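You operate a simulated robot arm through the tools that you are given. There is no shell and no other tool.

Carry out the task below with a simulated robot arm. There is one attempt and no reset: what you move stays moved.

TASK
Slot the cream divider into the plugs carton, add both sleeves, close it.
Fine: brass sleeve under the slim flap, copper sleeve under the wide flap.

Only the result counts: the job must be done as asked and must still hold three seconds after the hand-in. Knocking over, shifting, dropping, spilling or breaking anything else fails it.

THE ROBOT
A 7-joint arm with a two-finger parallel gripper, fixed in place. Base frame: the origin is at the foot of the arm, x ahead of it, y to its left, z up; the work surface is at about z = 780. Readings come in mm, rad, newtons and seconds.
With the tool pointing down near the work surface it reaches from about 460 to 920 mm from the base axis. Its first joint turns from -2.007 to 2.007 rad. Payload 3.91 kg.
The tool frame sits at the grasp point between the pads (the TCP): z along the fingers, y along the line on which they close. The tips reach 30 mm beyond it. Largest opening 110 mm; finger width 20, thickness 10; the body of the gripper, 48 by 112 mm, starts 55 mm behind the TCP.
Orientation is that of the tool frame in the base frame, as a unit quaternion [x, y, z, w]. With the fingers straight down and closing along the base's y, the tool's x points along the base's -x, its y along +y and its z along -z.

THE INTERFACE
- The arm moves only by the tool move_arm. Its argument "rows" is a list of rows, each a list of 3 entries, a list of its own where there are three numbers: the turn, a rotation vector about the tool's x, y, z in rad, then the shift along the tool's x, y, z in mm, then the opening, from 0 (shut) to 1 (fully open). In form: [[[wx, wy, wz], [dx, dy, dz], jaw], ...]. A call has 1 to 20 rows; each row shifts and turns the commanded pose from where the row before left it, along the tool's axes as they then stand. Rows are played at 5 a second. More than 50 mm and 0.15 rad between two rows, or a gripper value outside its range, and nothing of the call is played. Where a pose cannot be reached the arm comes as near as it can. A force on the tool above 60 N (or 10 N above the force at the start of the call, whichever is more), or a blocked arm, ends the call early, and 0.2 s more pass. Each finger travels about 153 mm/s and halts on what it meets, pressing with about 25 N; the grip force reading is that of the motor and also rises with nothing between the fingers. The clock runs only during rows and for 0.2 s after the last one: add rows that do not move to give the fingers time. The reply holds the time, the measured pose of the TCP, the force on the tool along the base axes, the opening and the grip force, in the units named above and with some noise, with the torque about the TCP (base axes, N m) and any sound that the robot's microphone picked up, and new pictures: "views" is both (left out), scene, wrist or none.
- Cameras (640 x 400 px; columns grow to the right, rows downward): "scene" is fixed at [400, -501, 1577.2]; the picture's right is [0.93, -0.37, 0.00], its down [-0.19, -0.48, -0.86] and it looks along [0.31, 0.80, -0.51] (base axes); focal length 351 px, centre (320, 200). "wrist" rides on the gripper at [72, 17, -103] in the tool frame; the picture's right is [-0.23, 0.97, 0.00], its down [-0.76, -0.18, -0.62] and it looks along [-0.61, -0.14, 0.78] (tool axes); focal length 222 px, centre (320, 200). There is no depth. A picture from a camera that has moved, and an enlarged one, comes with that camera's place and axes in the base frame and with its lens.
- move_column(by): slides the trunk up (or, below 0, down) by that many mm; the arm rides with it, the base frame stays. It gives what a move gives, with no picture.
- zoom(camera, box): a new picture of the part [left, top, right, bottom] of that camera's present view, enlarged. It takes no simulated time.
- hand_in(): hands the job in; it is judged then, once.

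Nothing tells you positions but the pictures and the camera data. Unless the task says otherwise, let go and move clear before handing in.

The tools are called after ">>>" as name(argument=value, ...) on one line, values as JSON. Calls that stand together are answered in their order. move_arm: Moves the arm, as the interface text tells. Its arguments: {"type":"object","properties":{"rows":{"type":"array","items":{"type":"array"}},"views":{"type":"string","enum":["both","scene","wrist","none"]}},"required":["rows"]} The other tools are called the same way: move_column (by) slides the trunk up or down; zoom (camera, box) takes an enlarged picture of a part of a camera's view; hand_in () hands the job in.

At the start:

```text
time_s: 0.0
tcp_pos: [323.4, 266.3, 1259.8]
ee_rot: [0.0, 1.0, 0.001, -0.001]
ft_force: [-0.4, 0.1, -1.2]
torque: [0.0, 0.01, -0.02]
opening: 109.9
grasp_force: 0.0
trunk travel left (down, up): [-725.0, 265.0]
```

scene: 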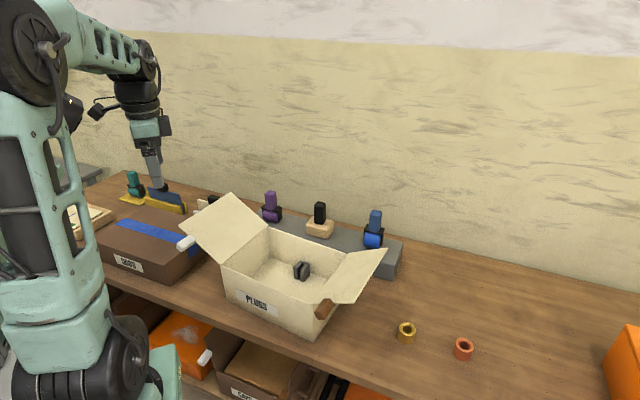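
wrist: 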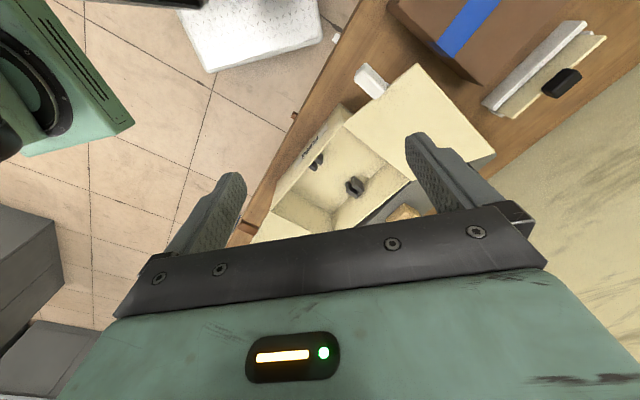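

I see an open "PLUGS" carton with two flaps, a brass and a copper sleeve to its right, and several handled tools or dividers behind it. I'll zoom in to identify the details before moving.

>>> zoom(camera="scene", box=[170, 180, 410, 340])

>>> zoom(camera="scene", box=[60, 160, 220, 290])

>>> zoom(camera="scene", box=[370, 290, 530, 390])

>>> zoom(camera="wrist", box=[240, 0, 640, 250])

```text
2.50 times, centred on (290, 260) of scene
camera zoom: at [400.0, -501.0, 1577.2], right [0.93, -0.37, 0.0], down [-0.19, -0.48, -0.86], along [0.31, 0.8, -0.51], focal length 877 px, centre (395, 50)
```

zoom: 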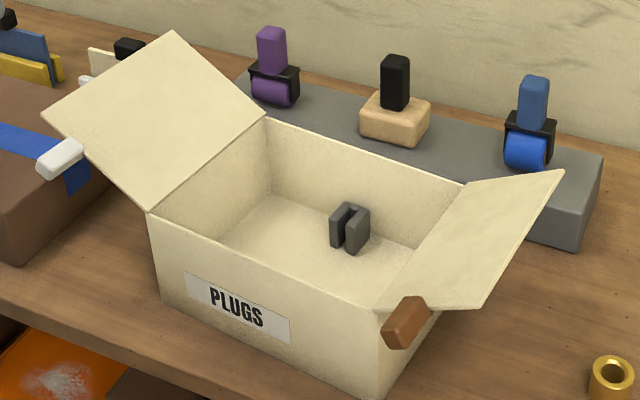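

```text
3.08 times, centred on (140, 225) of scene
camera zoom: at [400.0, -501.0, 1577.2], right [0.93, -0.37, 0.0], down [-0.19, -0.48, -0.86], along [0.31, 0.8, -0.51], focal length 1080 px, centre (874, 123)
```

zoom: 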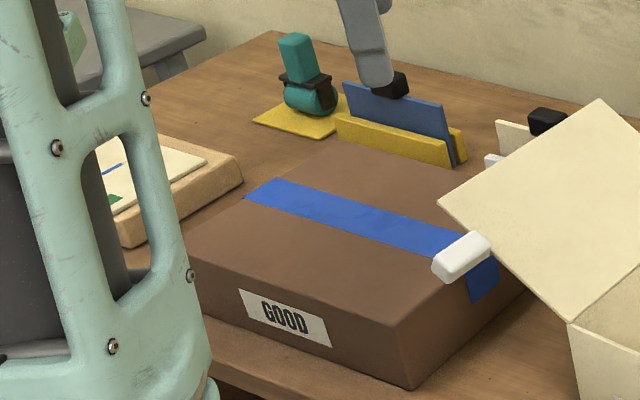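

```text
4.00 times, centred on (450, 340) of scene
camera zoom: at [400.0, -501.0, 1577.2], right [0.93, -0.37, 0.0], down [-0.19, -0.48, -0.86], along [0.31, 0.8, -0.51], focal length 1404 px, centre (-200, -360)
```

zoom: 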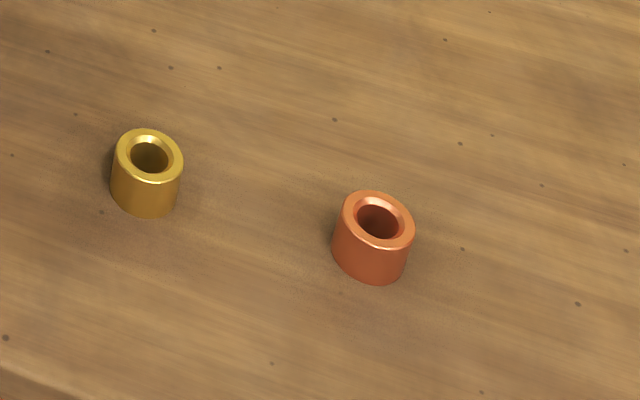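

```text
1.60 times, centred on (440, 125) of wrist
camera zoom: at [252.3, 284.0, 1362.4], right [0.23, 0.97, 0.0], down [0.76, -0.18, 0.62], along [0.61, -0.14, -0.78], focal length 355 px, centre (128, 320)
```

zoom: 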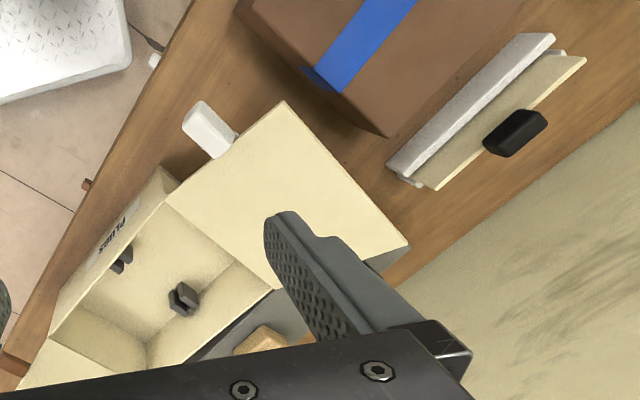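

The cream divider (black grip) stands in a white holder behind the wide flap, at roughly (443, 716). The carton sits with its long axis at about -49°, centred near (590, 257), with its rim at z of about 917. I'll move above the divider to measure it closely.

>>> move_arm(rows=[[[0, 0, 0], [-11, 41, 16], 1], [[0, 0, 0], [-11, 41, 16], 1], [[0, 0, 0], [-11, 41, 16], 1], [[0, 0, 0], [-11, 41, 16], 1], [[0, 0, 0], [-11, 41, 16], 1], [[0, 0, 0], [-11, 41, 16], 1], [[0, 0, 0], [-11, 41, 16], 1], [[0, 0, 0], [-11, 41, 16], 1], [[0, 0, 0], [-11, 41, 16], 1], [[0, 0, 0], [-11, 41, 16], 1], [[0, 0, 0], [-11, 41, 16], 1], [[0, 0, 0], [0, 0, 0], 1]])

```text
time_s: 2.6
tcp_pos: [430.1, 557.2, 1088.7]
ee_rot: [0.0, 1.0, -0.001, 0.0]
ft_force: [0.1, -0.7, 0.0]
torque: [0.02, 0.03, 0.01]
opening: 109.9
grasp_force: 0.0
out of reach, approached as far as the arm can: row 7, 8, 9, 10, 11
trunk travel left (down, up): [-725.0, 265.0]
camera wrist: at [358.2, 574.1, 1190.0], right [0.23, 0.97, 0.0], down [0.76, -0.18, 0.62], along [0.61, -0.14, -0.78], focal length 222 px, centre (320, 200)
```

scene: 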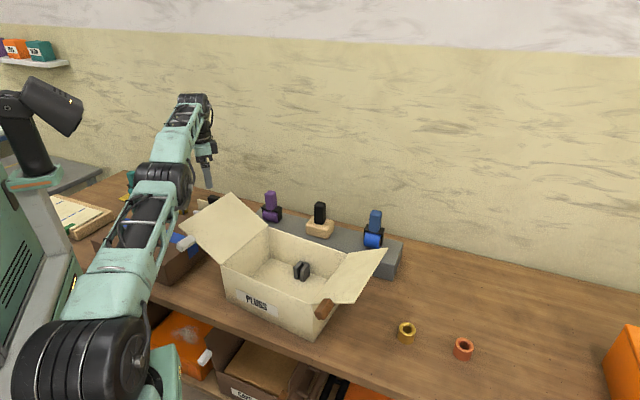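
wrist: 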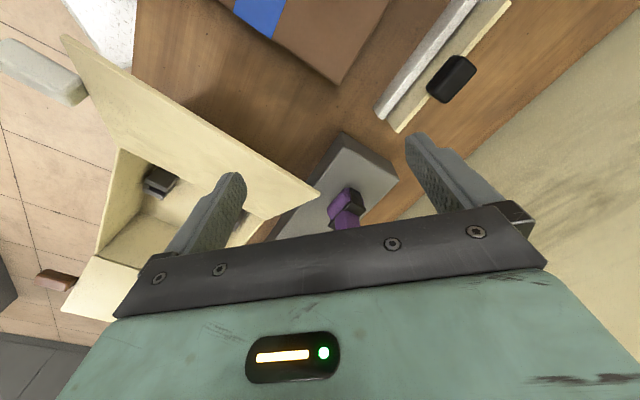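

Row 7 onward went out of reach at this height. The divider grip is confirmed near (445, 714, 899), and the shoulder looks low, so I'll raise the trunk to gain reach.

>>> move_column(by=150)

>>> move_arm(rows=[[[0, 0, 0], [0, 0, 30], 1], [[0, 0, 0], [0, 0, 30], 1]])

```text
time_s: 4.3
tcp_pos: [430.6, 558.5, 1237.5]
ee_rot: [0.0, 1.0, -0.001, 0.0]
ft_force: [0.0, -0.2, 0.1]
torque: [-0.03, 0.03, -0.01]
opening: 110.2
grasp_force: 0.1
trunk travel left (down, up): [-875.0, 115.0]
```

```text
time_s: 5.0
tcp_pos: [430.7, 563.3, 1178.0]
ee_rot: [-0.001, 1.0, -0.001, 0.0]
ft_force: [-0.7, -0.2, 0.0]
torque: [0.02, -0.02, 0.01]
opening: 110.0
grasp_force: 0.0
out of reach, approached as far as the arm can: row 2
trunk travel left (down, up): [-875.0, 115.0]
camera wrist: at [359.0, 581.2, 1279.7], right [0.23, 0.97, 0.0], down [0.76, -0.18, 0.62], along [0.61, -0.14, -0.78], focal length 222 px, centre (320, 200)
```

scene: 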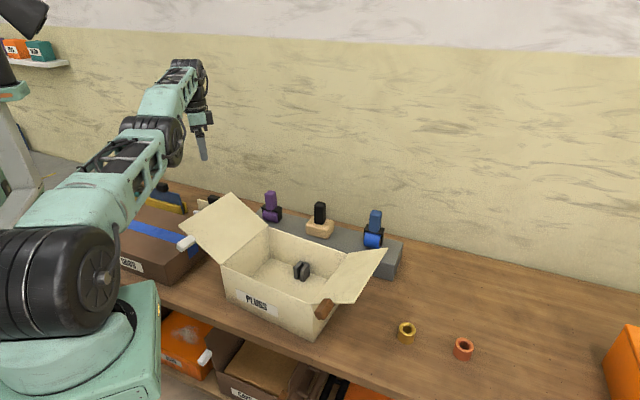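
wrist: 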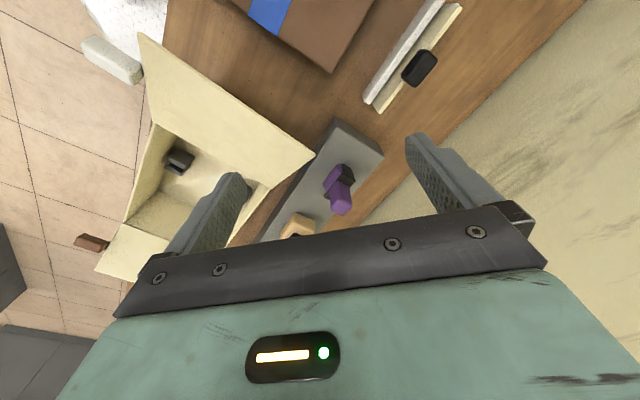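

The reach barely changed when I lowered a little. I'll lower further and watch how the reach responds.

>>> move_arm(rows=[[[0, 0, 0], [0, 0, 30], 1], [[0, 0, 0], [0, 0, 30], 1], [[0, 0, 0], [0, 0, 30], 1]], views="none")

>>> move_arm(rows=[[[0, 0, 0], [0, 15, 0], 1], [[0, 0, 0], [0, 15, 0], 1], [[0, 0, 0], [0, 0, 0], 1]], views="wrist")

```text
time_s: 5.8
tcp_pos: [432.3, 568.3, 1087.5]
ee_rot: [0.0, 1.0, -0.001, 0.0]
ft_force: [-0.7, -0.7, 0.5]
torque: [-0.06, 0.0, 0.02]
opening: 109.8
grasp_force: 0.1
out of reach, approached as far as the arm can: row 1
trunk travel left (down, up): [-875.0, 115.0]
```

```text
time_s: 6.5
tcp_pos: [425.6, 574.2, 1088.0]
ee_rot: [0.0, 1.0, 0.0, -0.001]
ft_force: [-0.4, 0.4, 0.0]
torque: [-0.01, 0.02, -0.03]
opening: 110.0
grasp_force: 0.2
out of reach, approached as far as the arm can: row 1, 2
trunk travel left (down, up): [-875.0, 115.0]
camera wrist: at [353.4, 590.6, 1190.3], right [0.23, 0.97, 0.0], down [0.76, -0.18, 0.62], along [0.61, -0.14, -0.78], focal length 222 px, centre (320, 200)
```

wrist: 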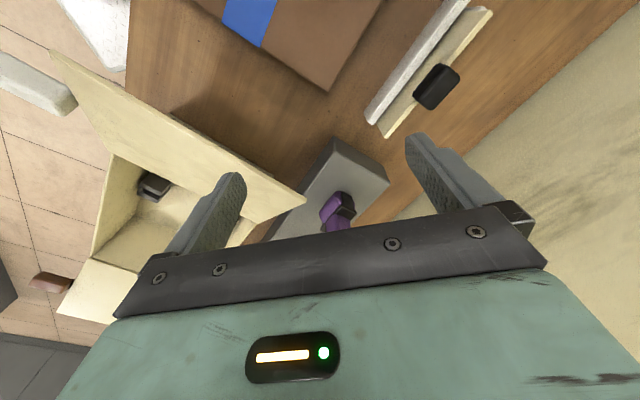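

>>> zoom(camera="scene", box=[0, 0, 320, 200])

>>> zoom(camera="scene", box=[0, 0, 640, 400])

```text
2.00 times, centred on (160, 100) of scene
camera zoom: at [400.0, -501.0, 1577.2], right [0.93, -0.37, 0.0], down [-0.19, -0.48, -0.86], along [0.31, 0.8, -0.51], focal length 702 px, centre (640, 400)
```

zoom: 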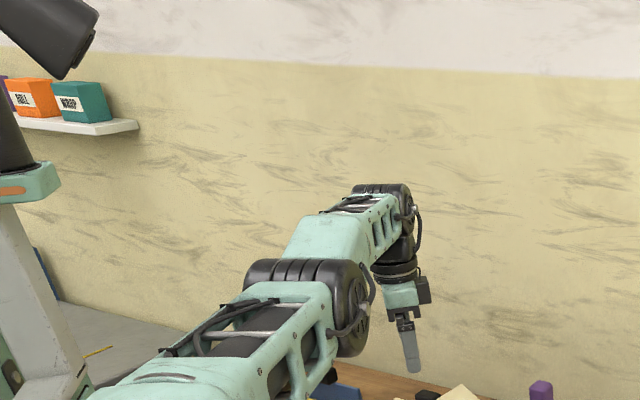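

```text
1.00 times, centred on (320, 200) of scene (not enlarged: the box is as wide or as high as the picture)
camera zoom: at [400.0, -501.0, 1577.2], right [0.93, -0.37, 0.0], down [-0.19, -0.48, -0.86], along [0.31, 0.8, -0.51], focal length 351 px, centre (320, 200)
```

zoom: 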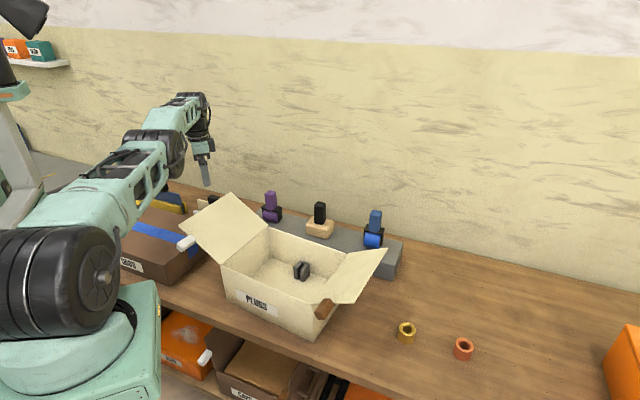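

The arm may be limited by tool yaw instead of distance. I'll rotate the tool toward the divider's orientation, then test the reach again.

>>> move_arm(rows=[[[0, 0, 0.137], [0, 0, 0], 1], [[0, 0, 0.137], [0, 0, 0], 1], [[0, 0, 0.137], [0, 0, 0], 1], [[0, 0, 0.137], [0, 0, 0], 1], [[0, 0, 0.137], [0, 0, 0], 1], [[0, 0, 0.137], [0, 0, 0], 1], [[0, 0, 0], [0, 0, 0], 1]], views="none")

>>> move_arm(rows=[[[0, 0, 0], [0, 20, 0], 1], [[0, 0, 0], [0, 20, 0], 1], [[0, 0, 0], [0, 0, 0], 1]], views="both")

```text
time_s: 8.2
tcp_pos: [426.1, 574.1, 1088.7]
ee_rot: [0.4, 0.916, -0.001, -0.001]
ft_force: [-0.2, 0.4, -0.3]
torque: [-0.03, -0.02, 0.0]
opening: 110.2
grasp_force: 0.1
trunk travel left (down, up): [-875.0, 115.0]
```

```text
time_s: 8.9
tcp_pos: [444.9, 567.4, 1090.7]
ee_rot: [0.4, 0.916, -0.001, 0.001]
ft_force: [-0.7, -0.2, 0.5]
torque: [0.0, 0.01, -0.02]
opening: 110.2
grasp_force: 0.0
out of reach, approached as far as the arm can: row 1, 2
trunk travel left (down, up): [-875.0, 115.0]
camera wrist: at [408.1, 632.2, 1193.1], right [0.87, 0.5, 0.0], down [0.39, -0.68, 0.62], along [0.31, -0.54, -0.78], focal length 222 px, centre (320, 200)
```

scene: 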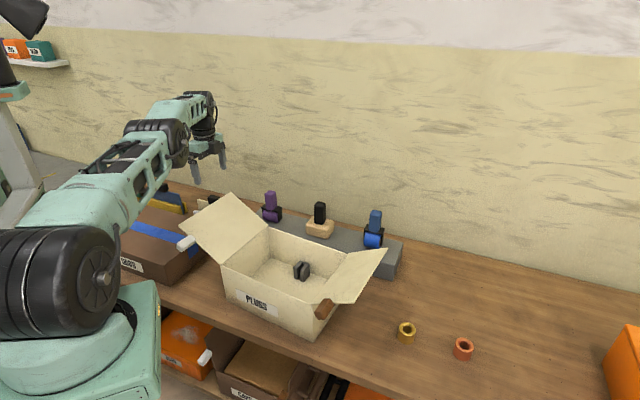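
wrist: 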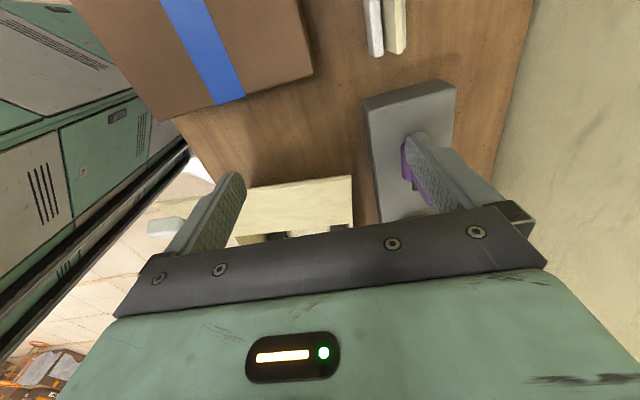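

Yaw is not the limit; it looks like wrist height relative to the shoulder. I'll swing toward the divider's azimuth away from the flap, raise the trunk fully, then lower the tool and extend.

>>> move_arm(rows=[[[0, 0, 0], [25, -6, 0], 1], [[0, 0, 0], [25, -6, 0], 1], [[0, 0, 0], [25, -6, 0], 1], [[0, 0, 0], [0, 0, 0], 1]], views="none")

>>> move_column(by=110)

>>> move_arm(rows=[[[0, 0, 0], [0, 0, 35], 1], [[0, 0, 0], [0, 0, 35], 1], [[0, 0, 0], [0, 0, 35], 1], [[0, 0, 0], [0, 0, 35], 1], [[0, 0, 0], [0, 0, 35], 1], [[0, 0, 0], [0, 0, 0], 1]], views="both")

```text
time_s: 9.9
tcp_pos: [373.0, 586.6, 1090.2]
ee_rot: [0.399, 0.917, -0.001, 0.0]
ft_force: [-0.8, 0.0, -0.1]
torque: [-0.04, -0.03, 0.0]
opening: 109.8
grasp_force: 0.0
out of reach, approached as far as the arm can: row 1, 2, 3
trunk travel left (down, up): [-875.0, 115.0]
```

```text
time_s: 11.4
tcp_pos: [373.2, 585.5, 1199.3]
ee_rot: [0.399, 0.917, -0.001, -0.001]
ft_force: [0.4, 0.4, 0.1]
torque: [0.02, 0.03, 0.0]
opening: 109.9
grasp_force: 0.1
trunk travel left (down, up): [-985.0, 5.0]
```

```text
time_s: 12.8
tcp_pos: [367.4, 564.1, 1028.1]
ee_rot: [0.4, 0.917, -0.001, 0.0]
ft_force: [0.6, -0.8, -0.1]
torque: [0.0, 0.02, -0.02]
opening: 110.0
grasp_force: 0.2
out of reach, approached as far as the arm can: row 2, 4, 5
trunk travel left (down, up): [-985.0, 5.0]
camera wrist: at [330.3, 629.1, 1131.1], right [0.87, 0.5, 0.0], down [0.39, -0.68, 0.62], along [0.31, -0.54, -0.78], focal length 222 px, centre (320, 200)
```

scene: 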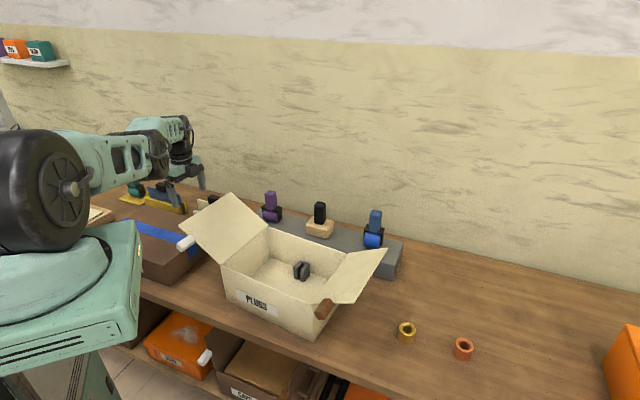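
wrist: 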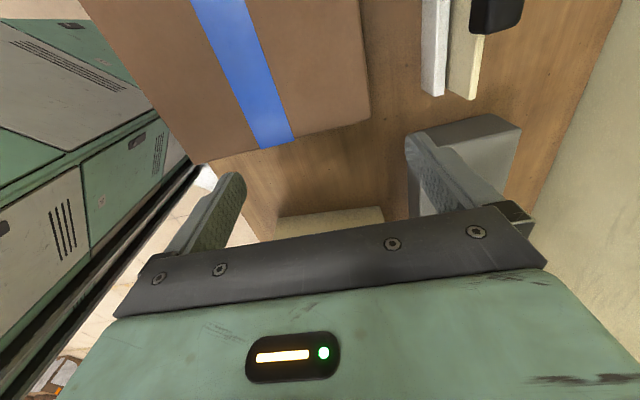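

Maximum radius stays near 700, so I want to understand the arm's posture. I'll zoom in on the shoulder and elbow.

>>> zoom(camera="scene", box=[0, 90, 240, 240])

>>> zoom(camera="scene", box=[0, 180, 240, 330])

```text
2.67 times, centred on (120, 165) of scene
camera zoom: at [400.0, -501.0, 1577.2], right [0.93, -0.37, 0.0], down [-0.19, -0.48, -0.86], along [0.31, 0.8, -0.51], focal length 936 px, centre (853, 293)
```

zoom: 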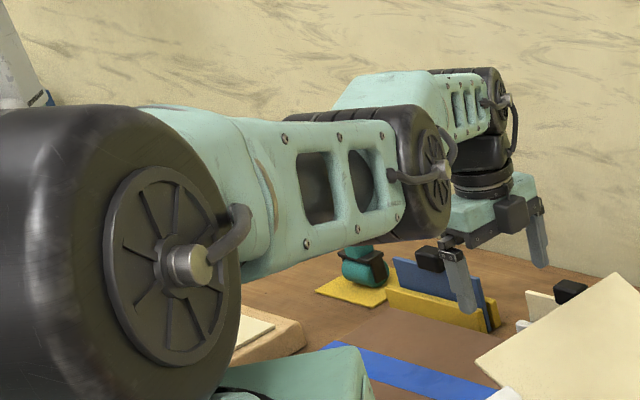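

```text
2.67 times, centred on (120, 255) of scene
camera zoom: at [400.0, -501.0, 1577.2], right [0.93, -0.37, 0.0], down [-0.19, -0.48, -0.86], along [0.31, 0.8, -0.51], focal length 936 px, centre (853, 53)
```

zoom: 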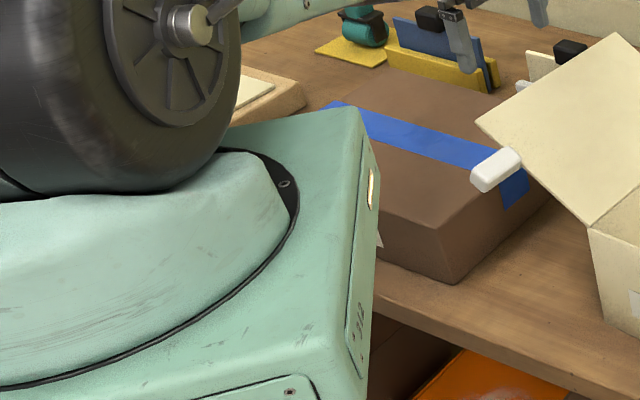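

The arm looks almost straight, so I'll check the reach straight ahead as well. This should show whether the limit is asymmetric and whether the base joint rotates.

>>> move_arm(rows=[[[0, 0, 0], [0, 0, -40], 1], [[0, 0, 0], [0, 0, -40], 1], [[0, 0, 0], [-42.6, -13.2, 0], 1], [[0, 0, 0], [-42.6, -13.2, 0], 1], [[0, 0, 0], [-42.6, -13.2, 0], 1], [[0, 0, 0], [-42.6, -13.2, 0], 1], [[0, 0, 0], [-42.6, -13.2, 0], 1], [[0, 0, 0], [-42.6, -13.2, 0], 1], [[0, 0, 0], [-42.6, -13.2, 0], 1], [[0, 0, 0], [-42.6, -13.2, 0], 1], [[0, 0, 0], [-42.6, -13.2, 0], 1], [[0, 0, 0], [-42.6, -13.2, 0], 1], [[0, 0, 0], [-42.6, -13.2, 0], 1], [[0, 0, 0], [-42.6, -13.2, 0], 1], [[0, 0, 0], [-42.6, -13.2, 0], 1], [[0, 0, 0], [-42.6, -13.2, 0], 1], [[0, 0, 0], [0, 0, 0], 1]])

```text
time_s: 16.4
tcp_pos: [793.5, 292.4, 1053.3]
ee_rot: [0.4, 0.917, -0.002, 0.0]
ft_force: [0.2, 0.3, -0.5]
torque: [0.01, 0.01, -0.04]
opening: 110.0
grasp_force: 0.0
out of reach, approached as far as the arm can: row 1, 2, 3, 4, 5, 6, 7, 8, 9, 10, 11, 12, 13, 14, 15, 16
trunk travel left (down, up): [-985.0, 5.0]
camera wrist: at [756.4, 355.3, 1155.5], right [0.87, 0.5, 0.0], down [0.39, -0.68, 0.62], along [0.31, -0.54, -0.78], focal length 222 px, centre (320, 200)
```

scene: 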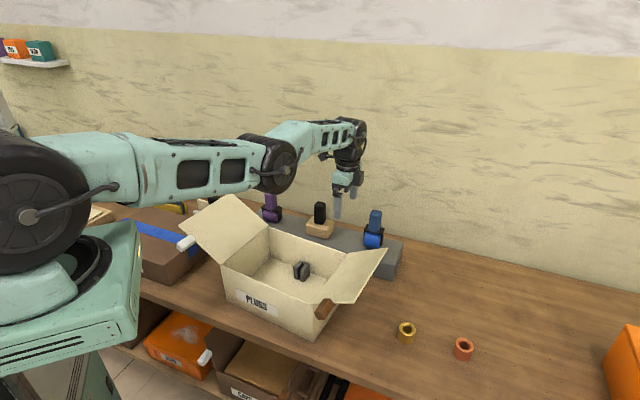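
wrist: 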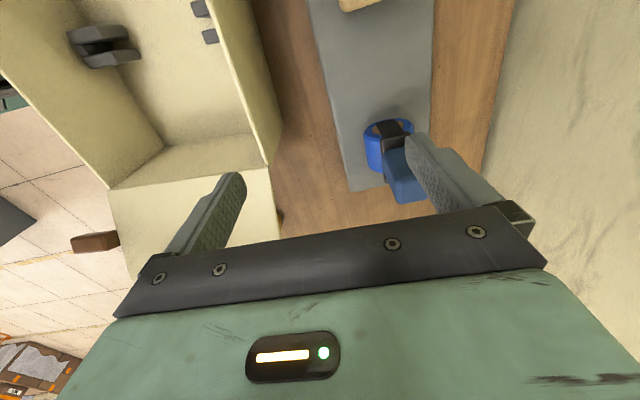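

All those rows reported out of reach, yet the arm slid along to (793, 292), so the commanded pose may not match the measured one. I'll send a zero move to see whether it is still flagged.

>>> move_arm(rows=[[[0, 0, 0], [0, 0, 0], 1]], views="none")

>>> move_arm(rows=[[[0, 0, 0], [0, -40, 0], 1], [[0, 0, 0], [0, 0, 0], 1]], views="none")

>>> move_arm(rows=[[[0, 0, 0], [0, -40, 0], 1], [[0, 0, 0], [0, -40, 0], 1], [[0, 0, 0], [0, -40, 0], 1], [[0, 0, 0], [0, 0, 0], 1]], views="scene")

```text
time_s: 16.8
tcp_pos: [793.5, 290.5, 1051.8]
ee_rot: [0.399, 0.917, 0.0, 0.0]
ft_force: [-0.6, 0.0, 0.5]
torque: [0.0, -0.01, 0.02]
opening: 109.9
grasp_force: 0.0
trunk travel left (down, up): [-985.0, 5.0]
```

```text
time_s: 17.4
tcp_pos: [793.8, 287.2, 1046.6]
ee_rot: [0.4, 0.917, -0.001, -0.001]
ft_force: [-0.3, 0.0, 0.4]
torque: [0.0, 0.03, -0.01]
opening: 110.0
grasp_force: 0.1
out of reach, approached as far as the arm can: row 1
trunk travel left (down, up): [-985.0, 5.0]
```

```text
time_s: 18.4
tcp_pos: [796.3, 273.8, 1026.0]
ee_rot: [0.399, 0.917, 0.0, 0.0]
ft_force: [-0.3, 0.0, 0.1]
torque: [-0.01, -0.03, 0.02]
opening: 110.0
grasp_force: 0.0
out of reach, approached as far as the arm can: row 1, 2, 3
trunk travel left (down, up): [-985.0, 5.0]
```

scene: 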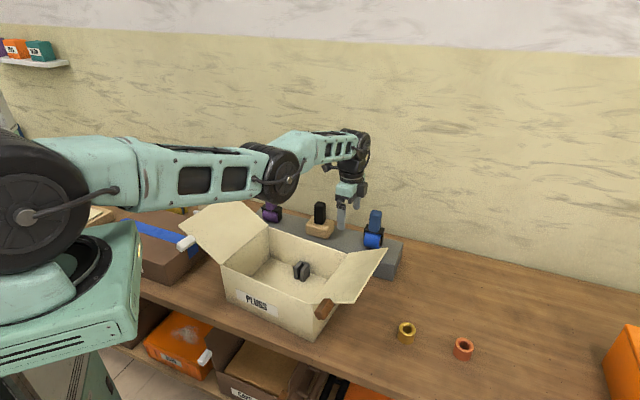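

The command resets to the reached pose, and the arm seems trapped at a straight-elbow posture. I'll try moving up to fold it back.

>>> move_arm(rows=[[[0, 0, 0], [0, 0, -45], 1], [[0, 0, 0], [0, 0, -45], 1], [[0, 0, 0], [0, 0, -45], 1], [[0, 0, 0], [0, 0, 0], 1]], views="none")

>>> move_arm(rows=[[[0, 0, 0], [12, -45, 0], 1], [[0, 0, 0], [12, -45, 0], 1], [[0, 0, 0], [12, -45, 0], 1], [[0, 0, 0], [0, 0, 0], 1]], views="scene")

```text
time_s: 19.4
tcp_pos: [813.3, 285.4, 1158.7]
ee_rot: [0.4, 0.917, -0.001, 0.0]
ft_force: [0.2, 0.0, 0.5]
torque: [0.0, 0.03, 0.02]
opening: 110.1
grasp_force: 0.0
out of reach, approached as far as the arm can: row 1, 2, 3
trunk travel left (down, up): [-985.0, 5.0]
```

```text
time_s: 20.4
tcp_pos: [812.4, 287.8, 1156.5]
ee_rot: [0.399, 0.917, -0.002, -0.001]
ft_force: [-0.3, -0.6, 0.8]
torque: [0.02, 0.01, -0.02]
opening: 110.2
grasp_force: 0.0
out of reach, approached as far as the arm can: row 1, 2, 3
trunk travel left (down, up): [-985.0, 5.0]
```

scene: 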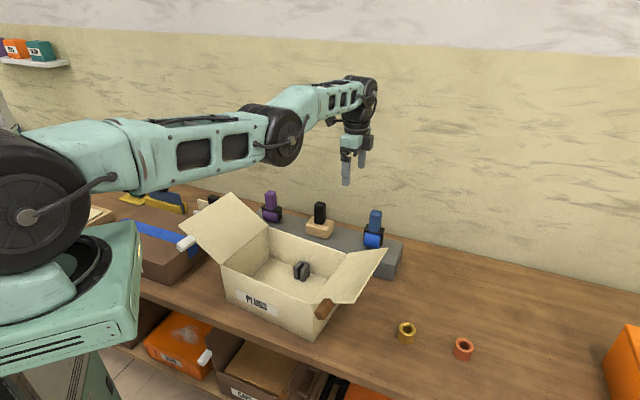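

Vertical motion works but inward motion is blocked. I'll zoom in on the arm to measure how bent the elbow is.

>>> zoom(camera="scene", box=[0, 50, 400, 300])

>>> zoom(camera="wrist", box=[0, 0, 640, 400])

```text
1.60 times, centred on (200, 175) of scene
camera zoom: at [400.0, -501.0, 1577.2], right [0.93, -0.37, 0.0], down [-0.19, -0.48, -0.86], along [0.31, 0.8, -0.51], focal length 562 px, centre (512, 240)
```

zoom: 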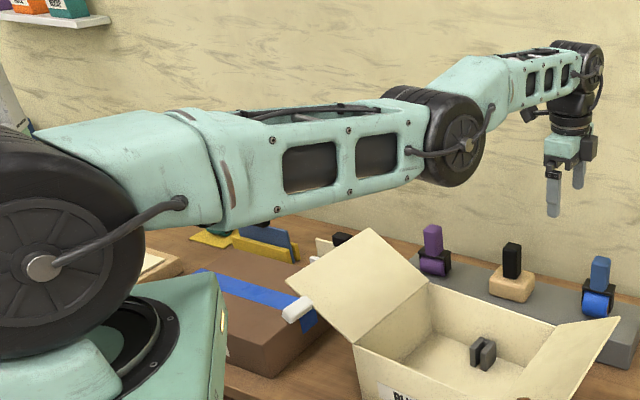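

```text
1.00 times, centred on (320, 200) of wrist (not enlarged: the box is as wide or as high as the picture)
camera zoom: at [776.0, 352.6, 1258.6], right [0.87, 0.5, 0.0], down [0.39, -0.68, 0.62], along [0.31, -0.54, -0.78], focal length 222 px, centre (320, 200)
```

zoom: 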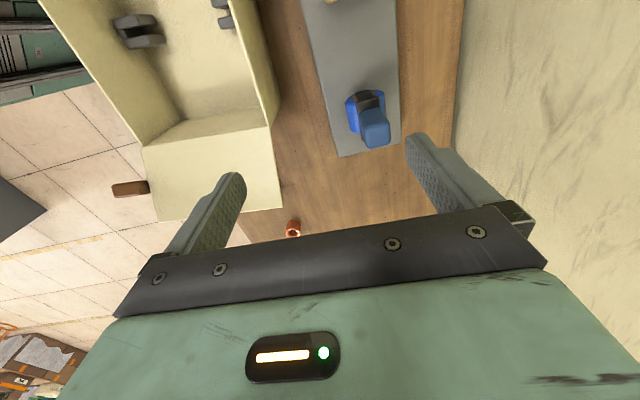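

The arm is bent sideways at the elbow, so a joint limit in this posture is probably blocking it. I'll test yaw in both directions at this safe height.

>>> move_arm(rows=[[[0, 0, -0.14], [0, 0, 0], 1], [[0, 0, -0.14], [0, 0, 0], 1], [[0, 0, -0.14], [0, 0, 0], 1], [[0, 0, 0], [0, 0, 0], 1]], views="none")

>>> move_arm(rows=[[[0, 0, 0], [20, -40, 0], 1], [[0, 0, 0], [20, -40, 0], 1], [[0, 0, 0], [0, 0, 0], 1]], views="scene")

```text
time_s: 21.4
tcp_pos: [812.8, 287.8, 1156.1]
ee_rot: [0.2, 0.98, -0.001, -0.001]
ft_force: [0.1, -0.9, 0.0]
torque: [0.01, -0.02, 0.0]
opening: 110.2
grasp_force: 0.1
trunk travel left (down, up): [-985.0, 5.0]
```

```text
time_s: 22.2
tcp_pos: [815.1, 283.5, 1149.8]
ee_rot: [0.2, 0.98, 0.0, 0.0]
ft_force: [0.7, 0.7, -0.9]
torque: [-0.02, -0.03, 0.03]
opening: 109.9
grasp_force: 0.2
out of reach, approached as far as the arm can: row 1, 2
trunk travel left (down, up): [-985.0, 5.0]
```

scene: 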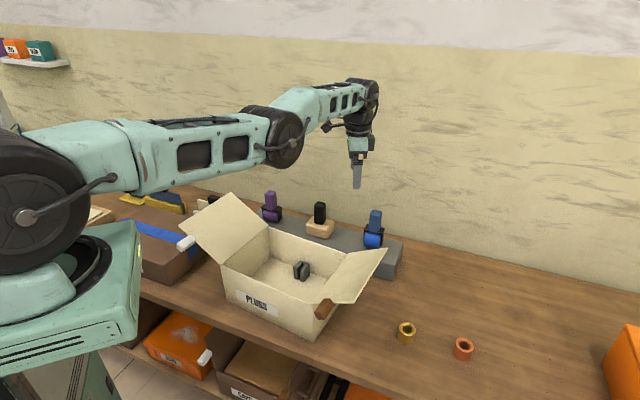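

Yaw turns freely but translation inward does not. I suspect the elbow is just past straight against its stop, so I'll push outward to straighten it and then retract.

>>> move_arm(rows=[[[0, 0, 0], [-28, 27, 0], 1], [[0, 0, 0], [-28, 27, 0], 1], [[0, 0, 0], [0, 0, 0], 1]], views="none")

>>> move_arm(rows=[[[0, 0, 0], [30, -29, 0], 1], [[0, 0, 0], [30, -29, 0], 1], [[0, 0, 0], [30, -29, 0], 1], [[0, 0, 0], [0, 0, 0], 1]], views="none")

```text
time_s: 23.0
tcp_pos: [822.8, 275.9, 1155.5]
ee_rot: [0.199, 0.98, 0.0, -0.001]
ft_force: [-0.7, -0.3, -0.2]
torque: [0.01, -0.05, -0.03]
opening: 109.8
grasp_force: 0.0
out of reach, approached as far as the arm can: row 1, 2
trunk travel left (down, up): [-985.0, 5.0]
```

```text
time_s: 24.0
tcp_pos: [808.0, 292.1, 1151.1]
ee_rot: [0.2, 0.98, -0.002, 0.0]
ft_force: [0.3, 1.0, -0.1]
torque: [0.01, 0.02, -0.03]
opening: 110.0
grasp_force: 0.0
out of reach, approached as far as the arm can: row 1, 2, 3
trunk travel left (down, up): [-985.0, 5.0]
```

The reached points fit a sphere of radius about 750 around a shoulder axis near (200, -144), so this is full arm extension. I'll command a long radial retraction to get out of the straight posture.

>>> move_arm(rows=[[[0, 0, 0], [26, -40, 0], 1], [[0, 0, 0], [26, -40, 0], 1], [[0, 0, 0], [26, -40, 0], 1], [[0, 0, 0], [26, -40, 0], 1], [[0, 0, 0], [26, -40, 0], 1], [[0, 0, 0], [26, -40, 0], 1], [[0, 0, 0], [26, -40, 0], 1], [[0, 0, 0], [26, -40, 0], 1]], views="scene")

```text
time_s: 25.8
tcp_pos: [809.4, 293.3, 1148.8]
ee_rot: [0.2, 0.98, 0.0, 0.001]
ft_force: [0.1, -0.4, 0.1]
torque: [-0.02, 0.02, 0.02]
opening: 110.2
grasp_force: 0.1
out of reach, approached as far as the arm can: row 1, 2, 3, 4, 5, 6, 7, 8
trunk travel left (down, up): [-985.0, 5.0]
```

scene: 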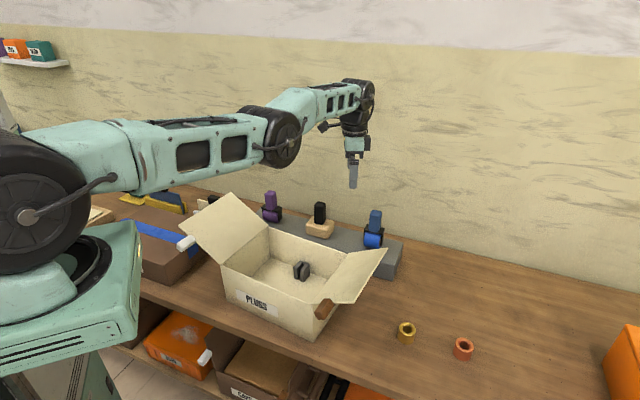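

Still trapped. Geometrically, lowering the tool should bend the elbow the right way, so I'll lower about 200 mm here with a slight inward component; the space behind the carton is clear.

>>> move_arm(rows=[[[0, 0, 0], [5, -8, 40], 1], [[0, 0, 0], [5, -8, 40], 1], [[0, 0, 0], [5, -8, 40], 1], [[0, 0, 0], [5, -8, 40], 1], [[0, 0, 0], [5, -8, 40], 1]], views="none")

>>> move_arm(rows=[[[0, 0, 0], [11, -17, 0], 1], [[0, 0, 0], [11, -17, 0], 1], [[0, 0, 0], [11, -17, 0], 1], [[0, 0, 0], [0, 0, 0], 1]], views="scene")

```text
time_s: 27.0
tcp_pos: [773.7, 270.1, 950.2]
ee_rot: [0.2, 0.98, 0.0, 0.001]
ft_force: [-3.3, -1.4, 13.9]
torque: [-0.8, 0.33, -0.19]
opening: 110.0
grasp_force: 0.0
out of reach, approached as far as the arm can: row 1, 2
trunk travel left (down, up): [-985.0, 5.0]
```

```text
time_s: 28.0
tcp_pos: [727.2, 236.8, 945.7]
ee_rot: [0.2, 0.98, -0.001, -0.001]
ft_force: [-0.5, -0.6, -0.7]
torque: [0.03, 0.0, 0.04]
opening: 109.8
grasp_force: 0.2
trunk travel left (down, up): [-985.0, 5.0]
```

scene: 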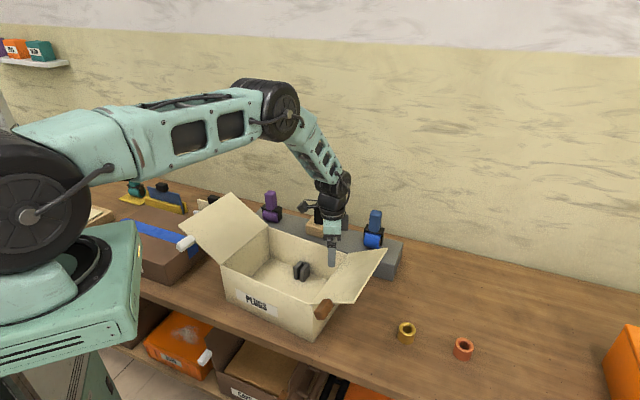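

The arm is unstuck and folding properly. It brushed something near the carton's rim, so I'll lift straight up now and check that the carton didn't shift.

>>> move_arm(rows=[[[0, 0, 0], [0, 0, -25], 1], [[0, 0, 0], [0, 0, -40], 1], [[0, 0, 0], [0, 0, -40], 1], [[0, 0, 0], [0, 0, 0], 1]], views="both")

>>> zoom(camera="scene", box=[170, 180, 410, 340])

```text
time_s: 29.0
tcp_pos: [724.8, 235.8, 1050.9]
ee_rot: [0.2, 0.98, -0.001, -0.001]
ft_force: [-0.7, 0.7, 0.2]
torque: [-0.01, -0.01, -0.01]
opening: 109.9
grasp_force: 0.1
trunk travel left (down, up): [-985.0, 5.0]
camera wrist: at [665.9, 279.5, 1154.0], right [0.59, 0.81, 0.0], down [0.63, -0.46, 0.62], along [0.5, -0.37, -0.78], focal length 222 px, centre (320, 200)
```

scene: 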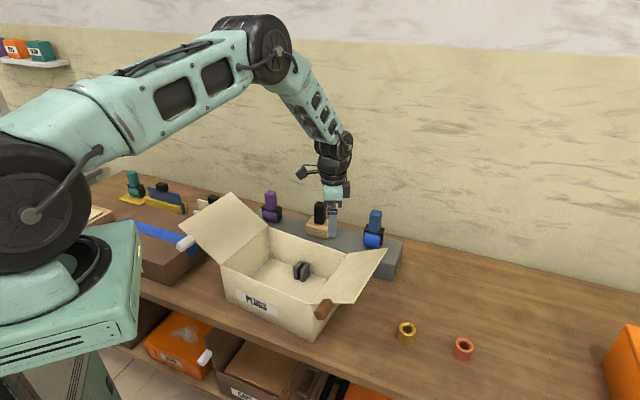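
wrist: 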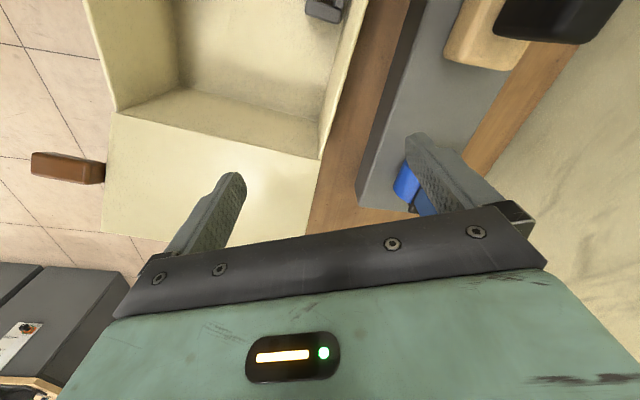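

```text
2.50 times, centred on (290, 260) of scene
camera zoom: at [400.0, -501.0, 1577.2], right [0.93, -0.37, 0.0], down [-0.19, -0.48, -0.86], along [0.31, 0.8, -0.51], focal length 877 px, centre (395, 50)
```

zoom: 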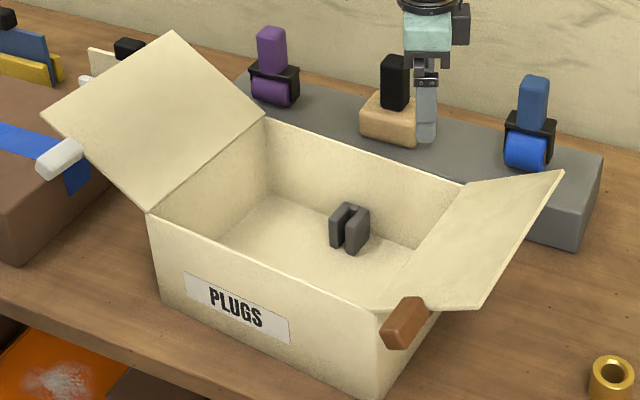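

The carton is unmoved and the arm now folds with the elbow up. I'll swing to the open area ahead and extend slowly to pin down the true reach.

>>> move_arm(rows=[[[0, 0, 0], [-24, -35.2, -4], 1], [[0, 0, 0], [-24, -35.2, -4], 1], [[0, 0, 0], [-24, -35.2, -4], 1], [[0, 0, 0], [-24, -35.2, -4], 1], [[0, 0, 0], [-24, -35.2, -4], 1], [[0, 0, 0], [-24, -35.2, -4], 1], [[0, 0, 0], [-24, -35.2, -4], 1], [[0, 0, 0], [-24, -35.2, -4], 1], [[0, 0, 0], [-24, -35.2, -4], 1], [[0, 0, 0], [-18.4, 7.8, 0], 1], [[0, 0, 0], [-18.4, 7.8, 0], 1], [[0, 0, 0], [-18.4, 7.8, 0], 1], [[0, 0, 0], [0, 0, 0], 1]], views="scene")

```text
time_s: 31.8
tcp_pos: [861.2, -140.3, 1087.2]
ee_rot: [0.2, 0.98, 0.0, 0.0]
ft_force: [0.7, -0.5, -0.8]
torque: [0.01, -0.02, -0.01]
opening: 109.8
grasp_force: 0.1
trunk travel left (down, up): [-985.0, 5.0]
```

scene: 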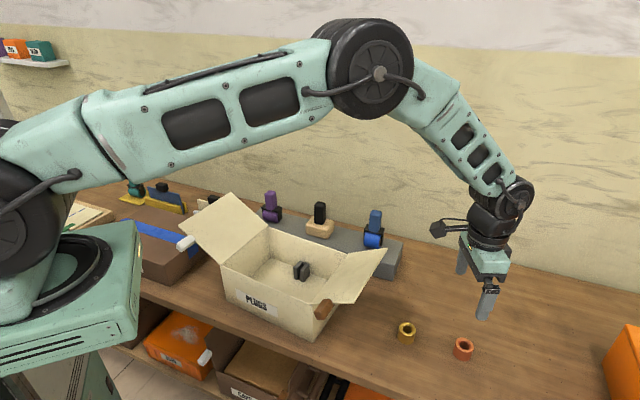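

Everything is consistent: the shoulder axis is near (200, -144), so the divider at (445, 714) needs the tool tilted outward to reach it. The wide flap would be under my forearm, so I'll first raise it by nudging its outer edge, which also shows how the hinge behaves. I'm moving to just outside its outer edge.

>>> move_arm(rows=[[[0, 0, 0], [39.5, 23, -2], 1], [[0, 0, 0], [39.5, 23, -2], 1], [[0, 0, 0], [39.5, 23, -2], 1], [[0, 0, 0], [39.5, 23, -2], 1], [[0, 0, 0], [39.5, 23, -2], 1], [[0, 0, 0], [39.5, 23, -2], 1], [[0, 0, 0], [39.5, 23, -2], 1], [[0, 0, 0], [39.5, 23, -2], 1], [[0, 0, 0], [39.5, 23, -2], 1], [[0, 0, 0], [39.5, 23, -2], 1], [[0, 0, 0], [39.5, 23, -2], 1], [[0, 0, 0], [39.5, 23, -2], 1], [[0, 0, 0], [39.5, 23, 0], 1], [[0, 0, 0], [39.5, 23, 0], 1], [[0, 0, 0], [39.5, 23, 0], 1], [[0, 0, 0], [39.5, 23, 0], 1], [[0, 0, 0], [39.5, 23, 0], 1], [[0, 0, 0], [39.5, 23, 0], 1]], views="none")

>>> move_arm(rows=[[[0, 0, 0.118], [0, 0, 0], 1], [[0, 0, 0.118], [0, 0, 0], 1], [[0, 0, 0.118], [0, 0, 0], 1], [[0, 0, 0.118], [0, 0, 0], 1], [[0, 0, 0], [0, 0, 0], 1]], views="both")

```text
time_s: 35.6
tcp_pos: [368.0, 519.5, 1111.4]
ee_rot: [0.2, 0.98, -0.001, 0.0]
ft_force: [0.2, 0.1, 0.4]
torque: [-0.01, 0.06, 0.0]
opening: 110.0
grasp_force: 0.0
trunk travel left (down, up): [-985.0, 5.0]
```

```text
time_s: 36.8
tcp_pos: [367.9, 519.3, 1110.7]
ee_rot: [0.424, 0.906, -0.001, 0.0]
ft_force: [-0.6, 0.1, 0.0]
torque: [-0.01, -0.01, 0.0]
opening: 110.1
grasp_force: 0.1
trunk travel left (down, up): [-985.0, 5.0]
camera wrist: at [334.7, 586.5, 1213.7], right [0.89, 0.45, 0.0], down [0.35, -0.7, 0.62], along [0.28, -0.56, -0.78], focal length 222 px, centre (320, 200)
```

scene: 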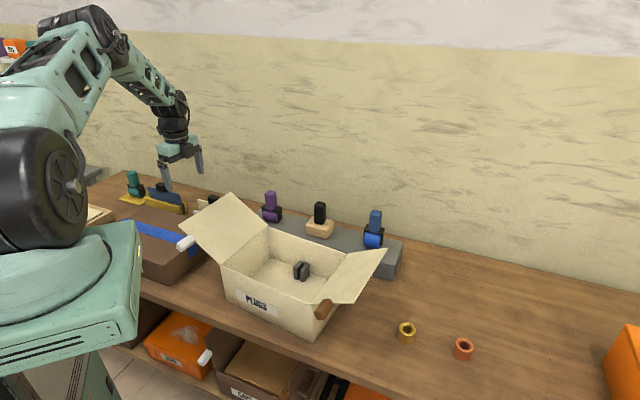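
wrist: 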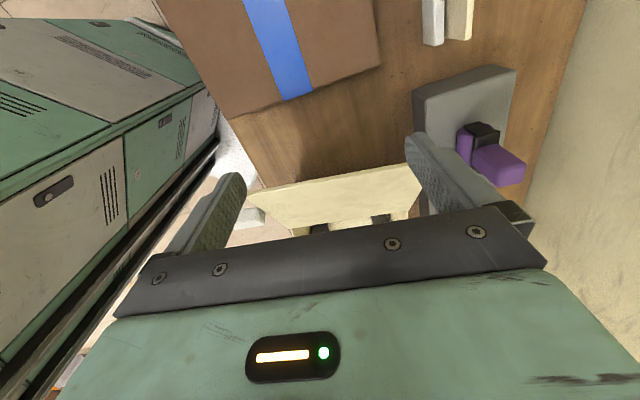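

The elbow looks strongly bent here even though I'm near the earlier "limit", so I'll measure the arm's shape more carefully.

>>> zoom(camera="scene", box=[0, 0, 240, 150])

>>> zoom(camera="scene", box=[0, 110, 240, 260])

```text
2.67 times, centred on (120, 75) of scene
camera zoom: at [400.0, -501.0, 1577.2], right [0.93, -0.37, 0.0], down [-0.19, -0.48, -0.86], along [0.31, 0.8, -0.51], focal length 936 px, centre (853, 533)
```

zoom: 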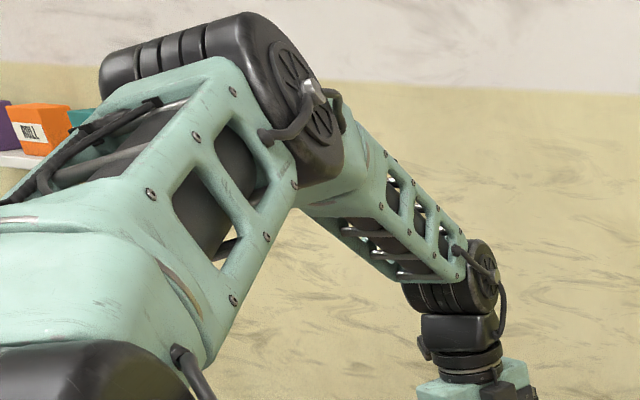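

```text
2.67 times, centred on (120, 185) of scene
camera zoom: at [400.0, -501.0, 1577.2], right [0.93, -0.37, 0.0], down [-0.19, -0.48, -0.86], along [0.31, 0.8, -0.51], focal length 936 px, centre (853, 240)
```

zoom: 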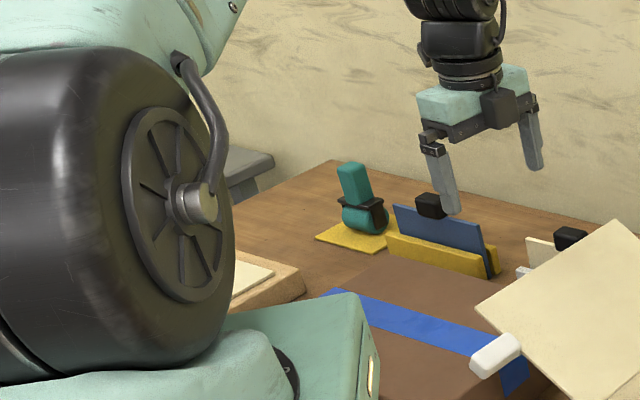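

The arm's straight reach is confirmed at about 725 from its shoulder at (201, -120). The divider is reachable with the fingers pointing out at about 65-70° from vertical. Now I'll lower beside the wide flap's outer edge and nudge it upright a little.

>>> move_arm(rows=[[[0, 0, 0], [0, 0, 27], 1], [[0, 0, 0], [0, 0, 27], 1], [[0, 0, 0], [0, 0, 27], 1], [[0, 0, 0], [-20, 0, 0], 1], [[0, 0, 0], [-20, 0, 0], 1], [[0, 0, 0], [0, 0, 0], 1]], views="both")

```text
time_s: 38.2
tcp_pos: [393.1, 489.7, 1029.6]
ee_rot: [0.423, 0.906, 0.0, -0.001]
ft_force: [-0.1, 1.2, 0.2]
torque: [0.0, 0.01, -0.03]
opening: 109.9
grasp_force: 0.1
trunk travel left (down, up): [-985.0, 5.0]
camera wrist: at [360.7, 556.4, 1132.4], right [0.89, 0.45, 0.0], down [0.35, -0.7, 0.62], along [0.28, -0.56, -0.78], focal length 222 px, centre (320, 200)
```

scene: 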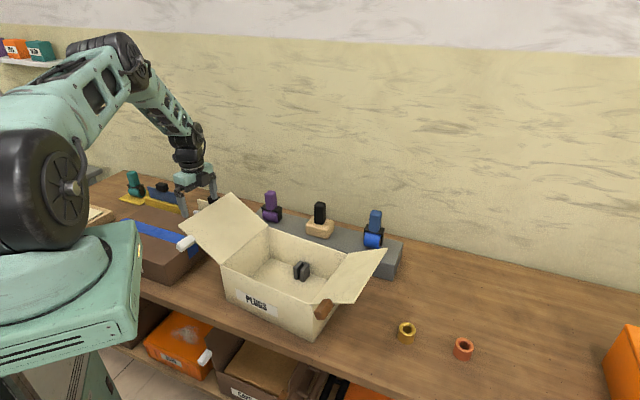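
wrist: 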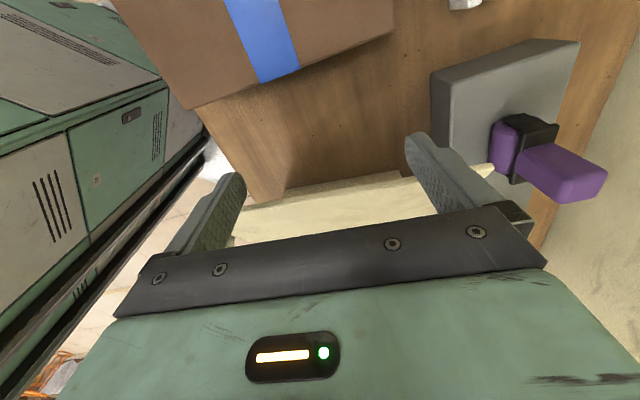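

>>> move_arm(rows=[[[0, 0, 0], [-15, 0, 0], 1], [[0, 0, 0], [-15, 0, 0], 1], [[0, 0, 0], [-10, 0, 0], 1], [[0, 0, 0], [0, 0, 0], 1]], views="scene")

>>> zoom(camera="scene", box=[130, 150, 370, 300])

```text
time_s: 39.2
tcp_pos: [418.9, 457.5, 1029.1]
ee_rot: [0.424, 0.906, -0.001, 0.0]
ft_force: [-1.9, 2.0, 1.9]
torque: [0.02, 0.01, 0.04]
opening: 110.0
grasp_force: 0.0
trunk travel left (down, up): [-985.0, 5.0]
```

scene: 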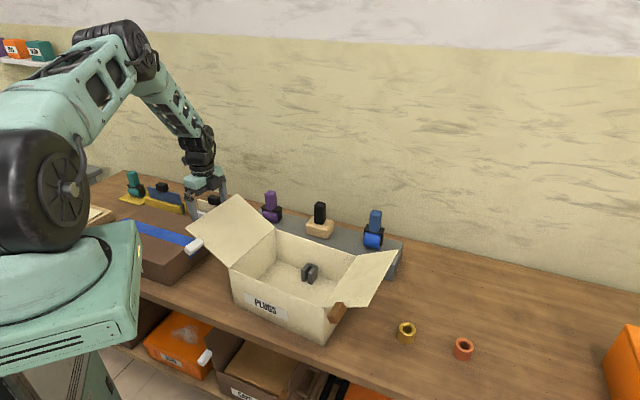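

```text
2.67 times, centred on (250, 225) of scene
camera zoom: at [400.0, -501.0, 1577.2], right [0.93, -0.37, 0.0], down [-0.19, -0.48, -0.86], along [0.31, 0.8, -0.51], focal length 936 px, centre (507, 133)
```

zoom: 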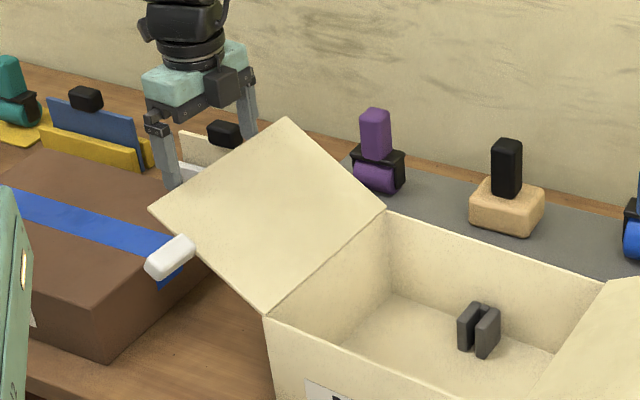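

The flap hinge is stiff and the light carton slid about 26 mm instead of the flap turning, so I'm stopping that. I'll back off and rotate the tool for the outward grasp on the divider's grip, and I can nudge the carton back later.

>>> move_arm(rows=[[[0, 0, 0], [20, 0, 0], 1], [[0, 0, 0], [30, 0, 0], 1], [[0, 0, 0], [30, 0, -30], 1], [[0, 0, 0], [20, 0, -40], 1], [[0, 0, 0], [0, 0, -40], 1], [[0, 0, 0], [0, 0, -40], 1]], views="none")

>>> move_arm(rows=[[[0, 0, 0.138], [0, 0, 0], 1], [[0, 0, 0.138], [0, 0, 0], 1], [[0, 0, 0.138], [0, 0, 0], 1], [[0, 0, 0.138], [0, 0, 0], 1], [[0, 0, 0.138], [0, 0, 0], 1], [[0, 0, 0.138], [0, 0, 0], 1], [[0, 0, 0.138], [0, 0, 0], 1], [[0, 0, 0.138], [0, 0, 0], 1], [[0, 0, 0.138], [0, 0, 0], 1], [[0, 0, 0.138], [0, 0, 0], 1], [[0, 0, 0.138], [0, 0, 0], 1], [[0, 0, 0], [0, 0, 0], 1]], views="both")

```text
time_s: 40.6
tcp_pos: [355.9, 534.3, 1178.6]
ee_rot: [0.423, 0.906, -0.002, 0.0]
ft_force: [-1.1, 0.1, 0.4]
torque: [0.02, -0.01, 0.01]
opening: 109.9
grasp_force: 0.0
trunk travel left (down, up): [-985.0, 5.0]
```

```text
time_s: 43.2
tcp_pos: [373.3, 532.9, 1186.0]
ee_rot: [0.879, 0.477, 0.002, -0.004]
ft_force: [-0.1, -0.2, 0.2]
torque: [-0.04, 0.0, 0.01]
opening: 109.8
grasp_force: 0.0
out of reach, approached as far as the arm can: row 10, 11
trunk travel left (down, up): [-985.0, 5.0]
camera wrist: at [427.0, 584.2, 1289.7], right [0.69, -0.72, -0.01], down [-0.56, -0.55, 0.62], along [-0.45, -0.43, -0.79], focal length 222 px, centre (320, 200)
```

scene: 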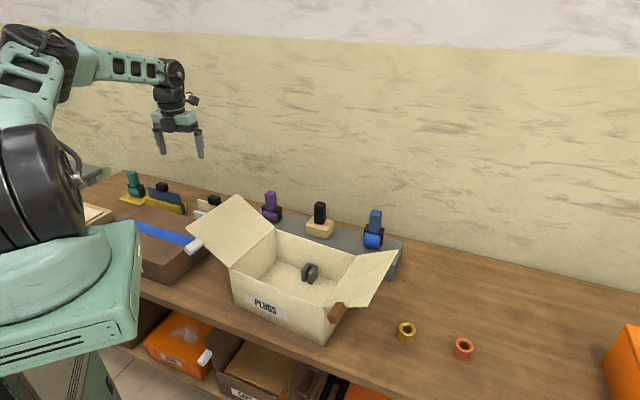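
wrist: 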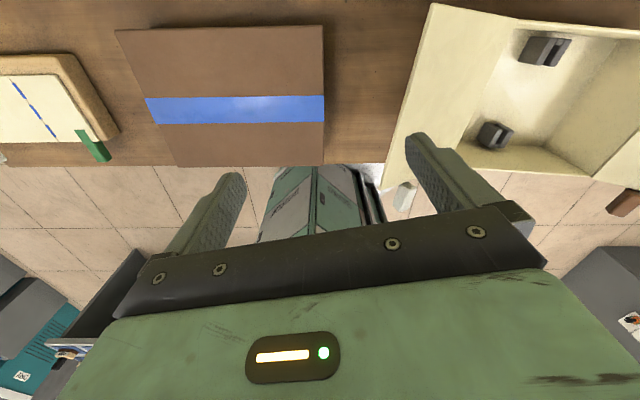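

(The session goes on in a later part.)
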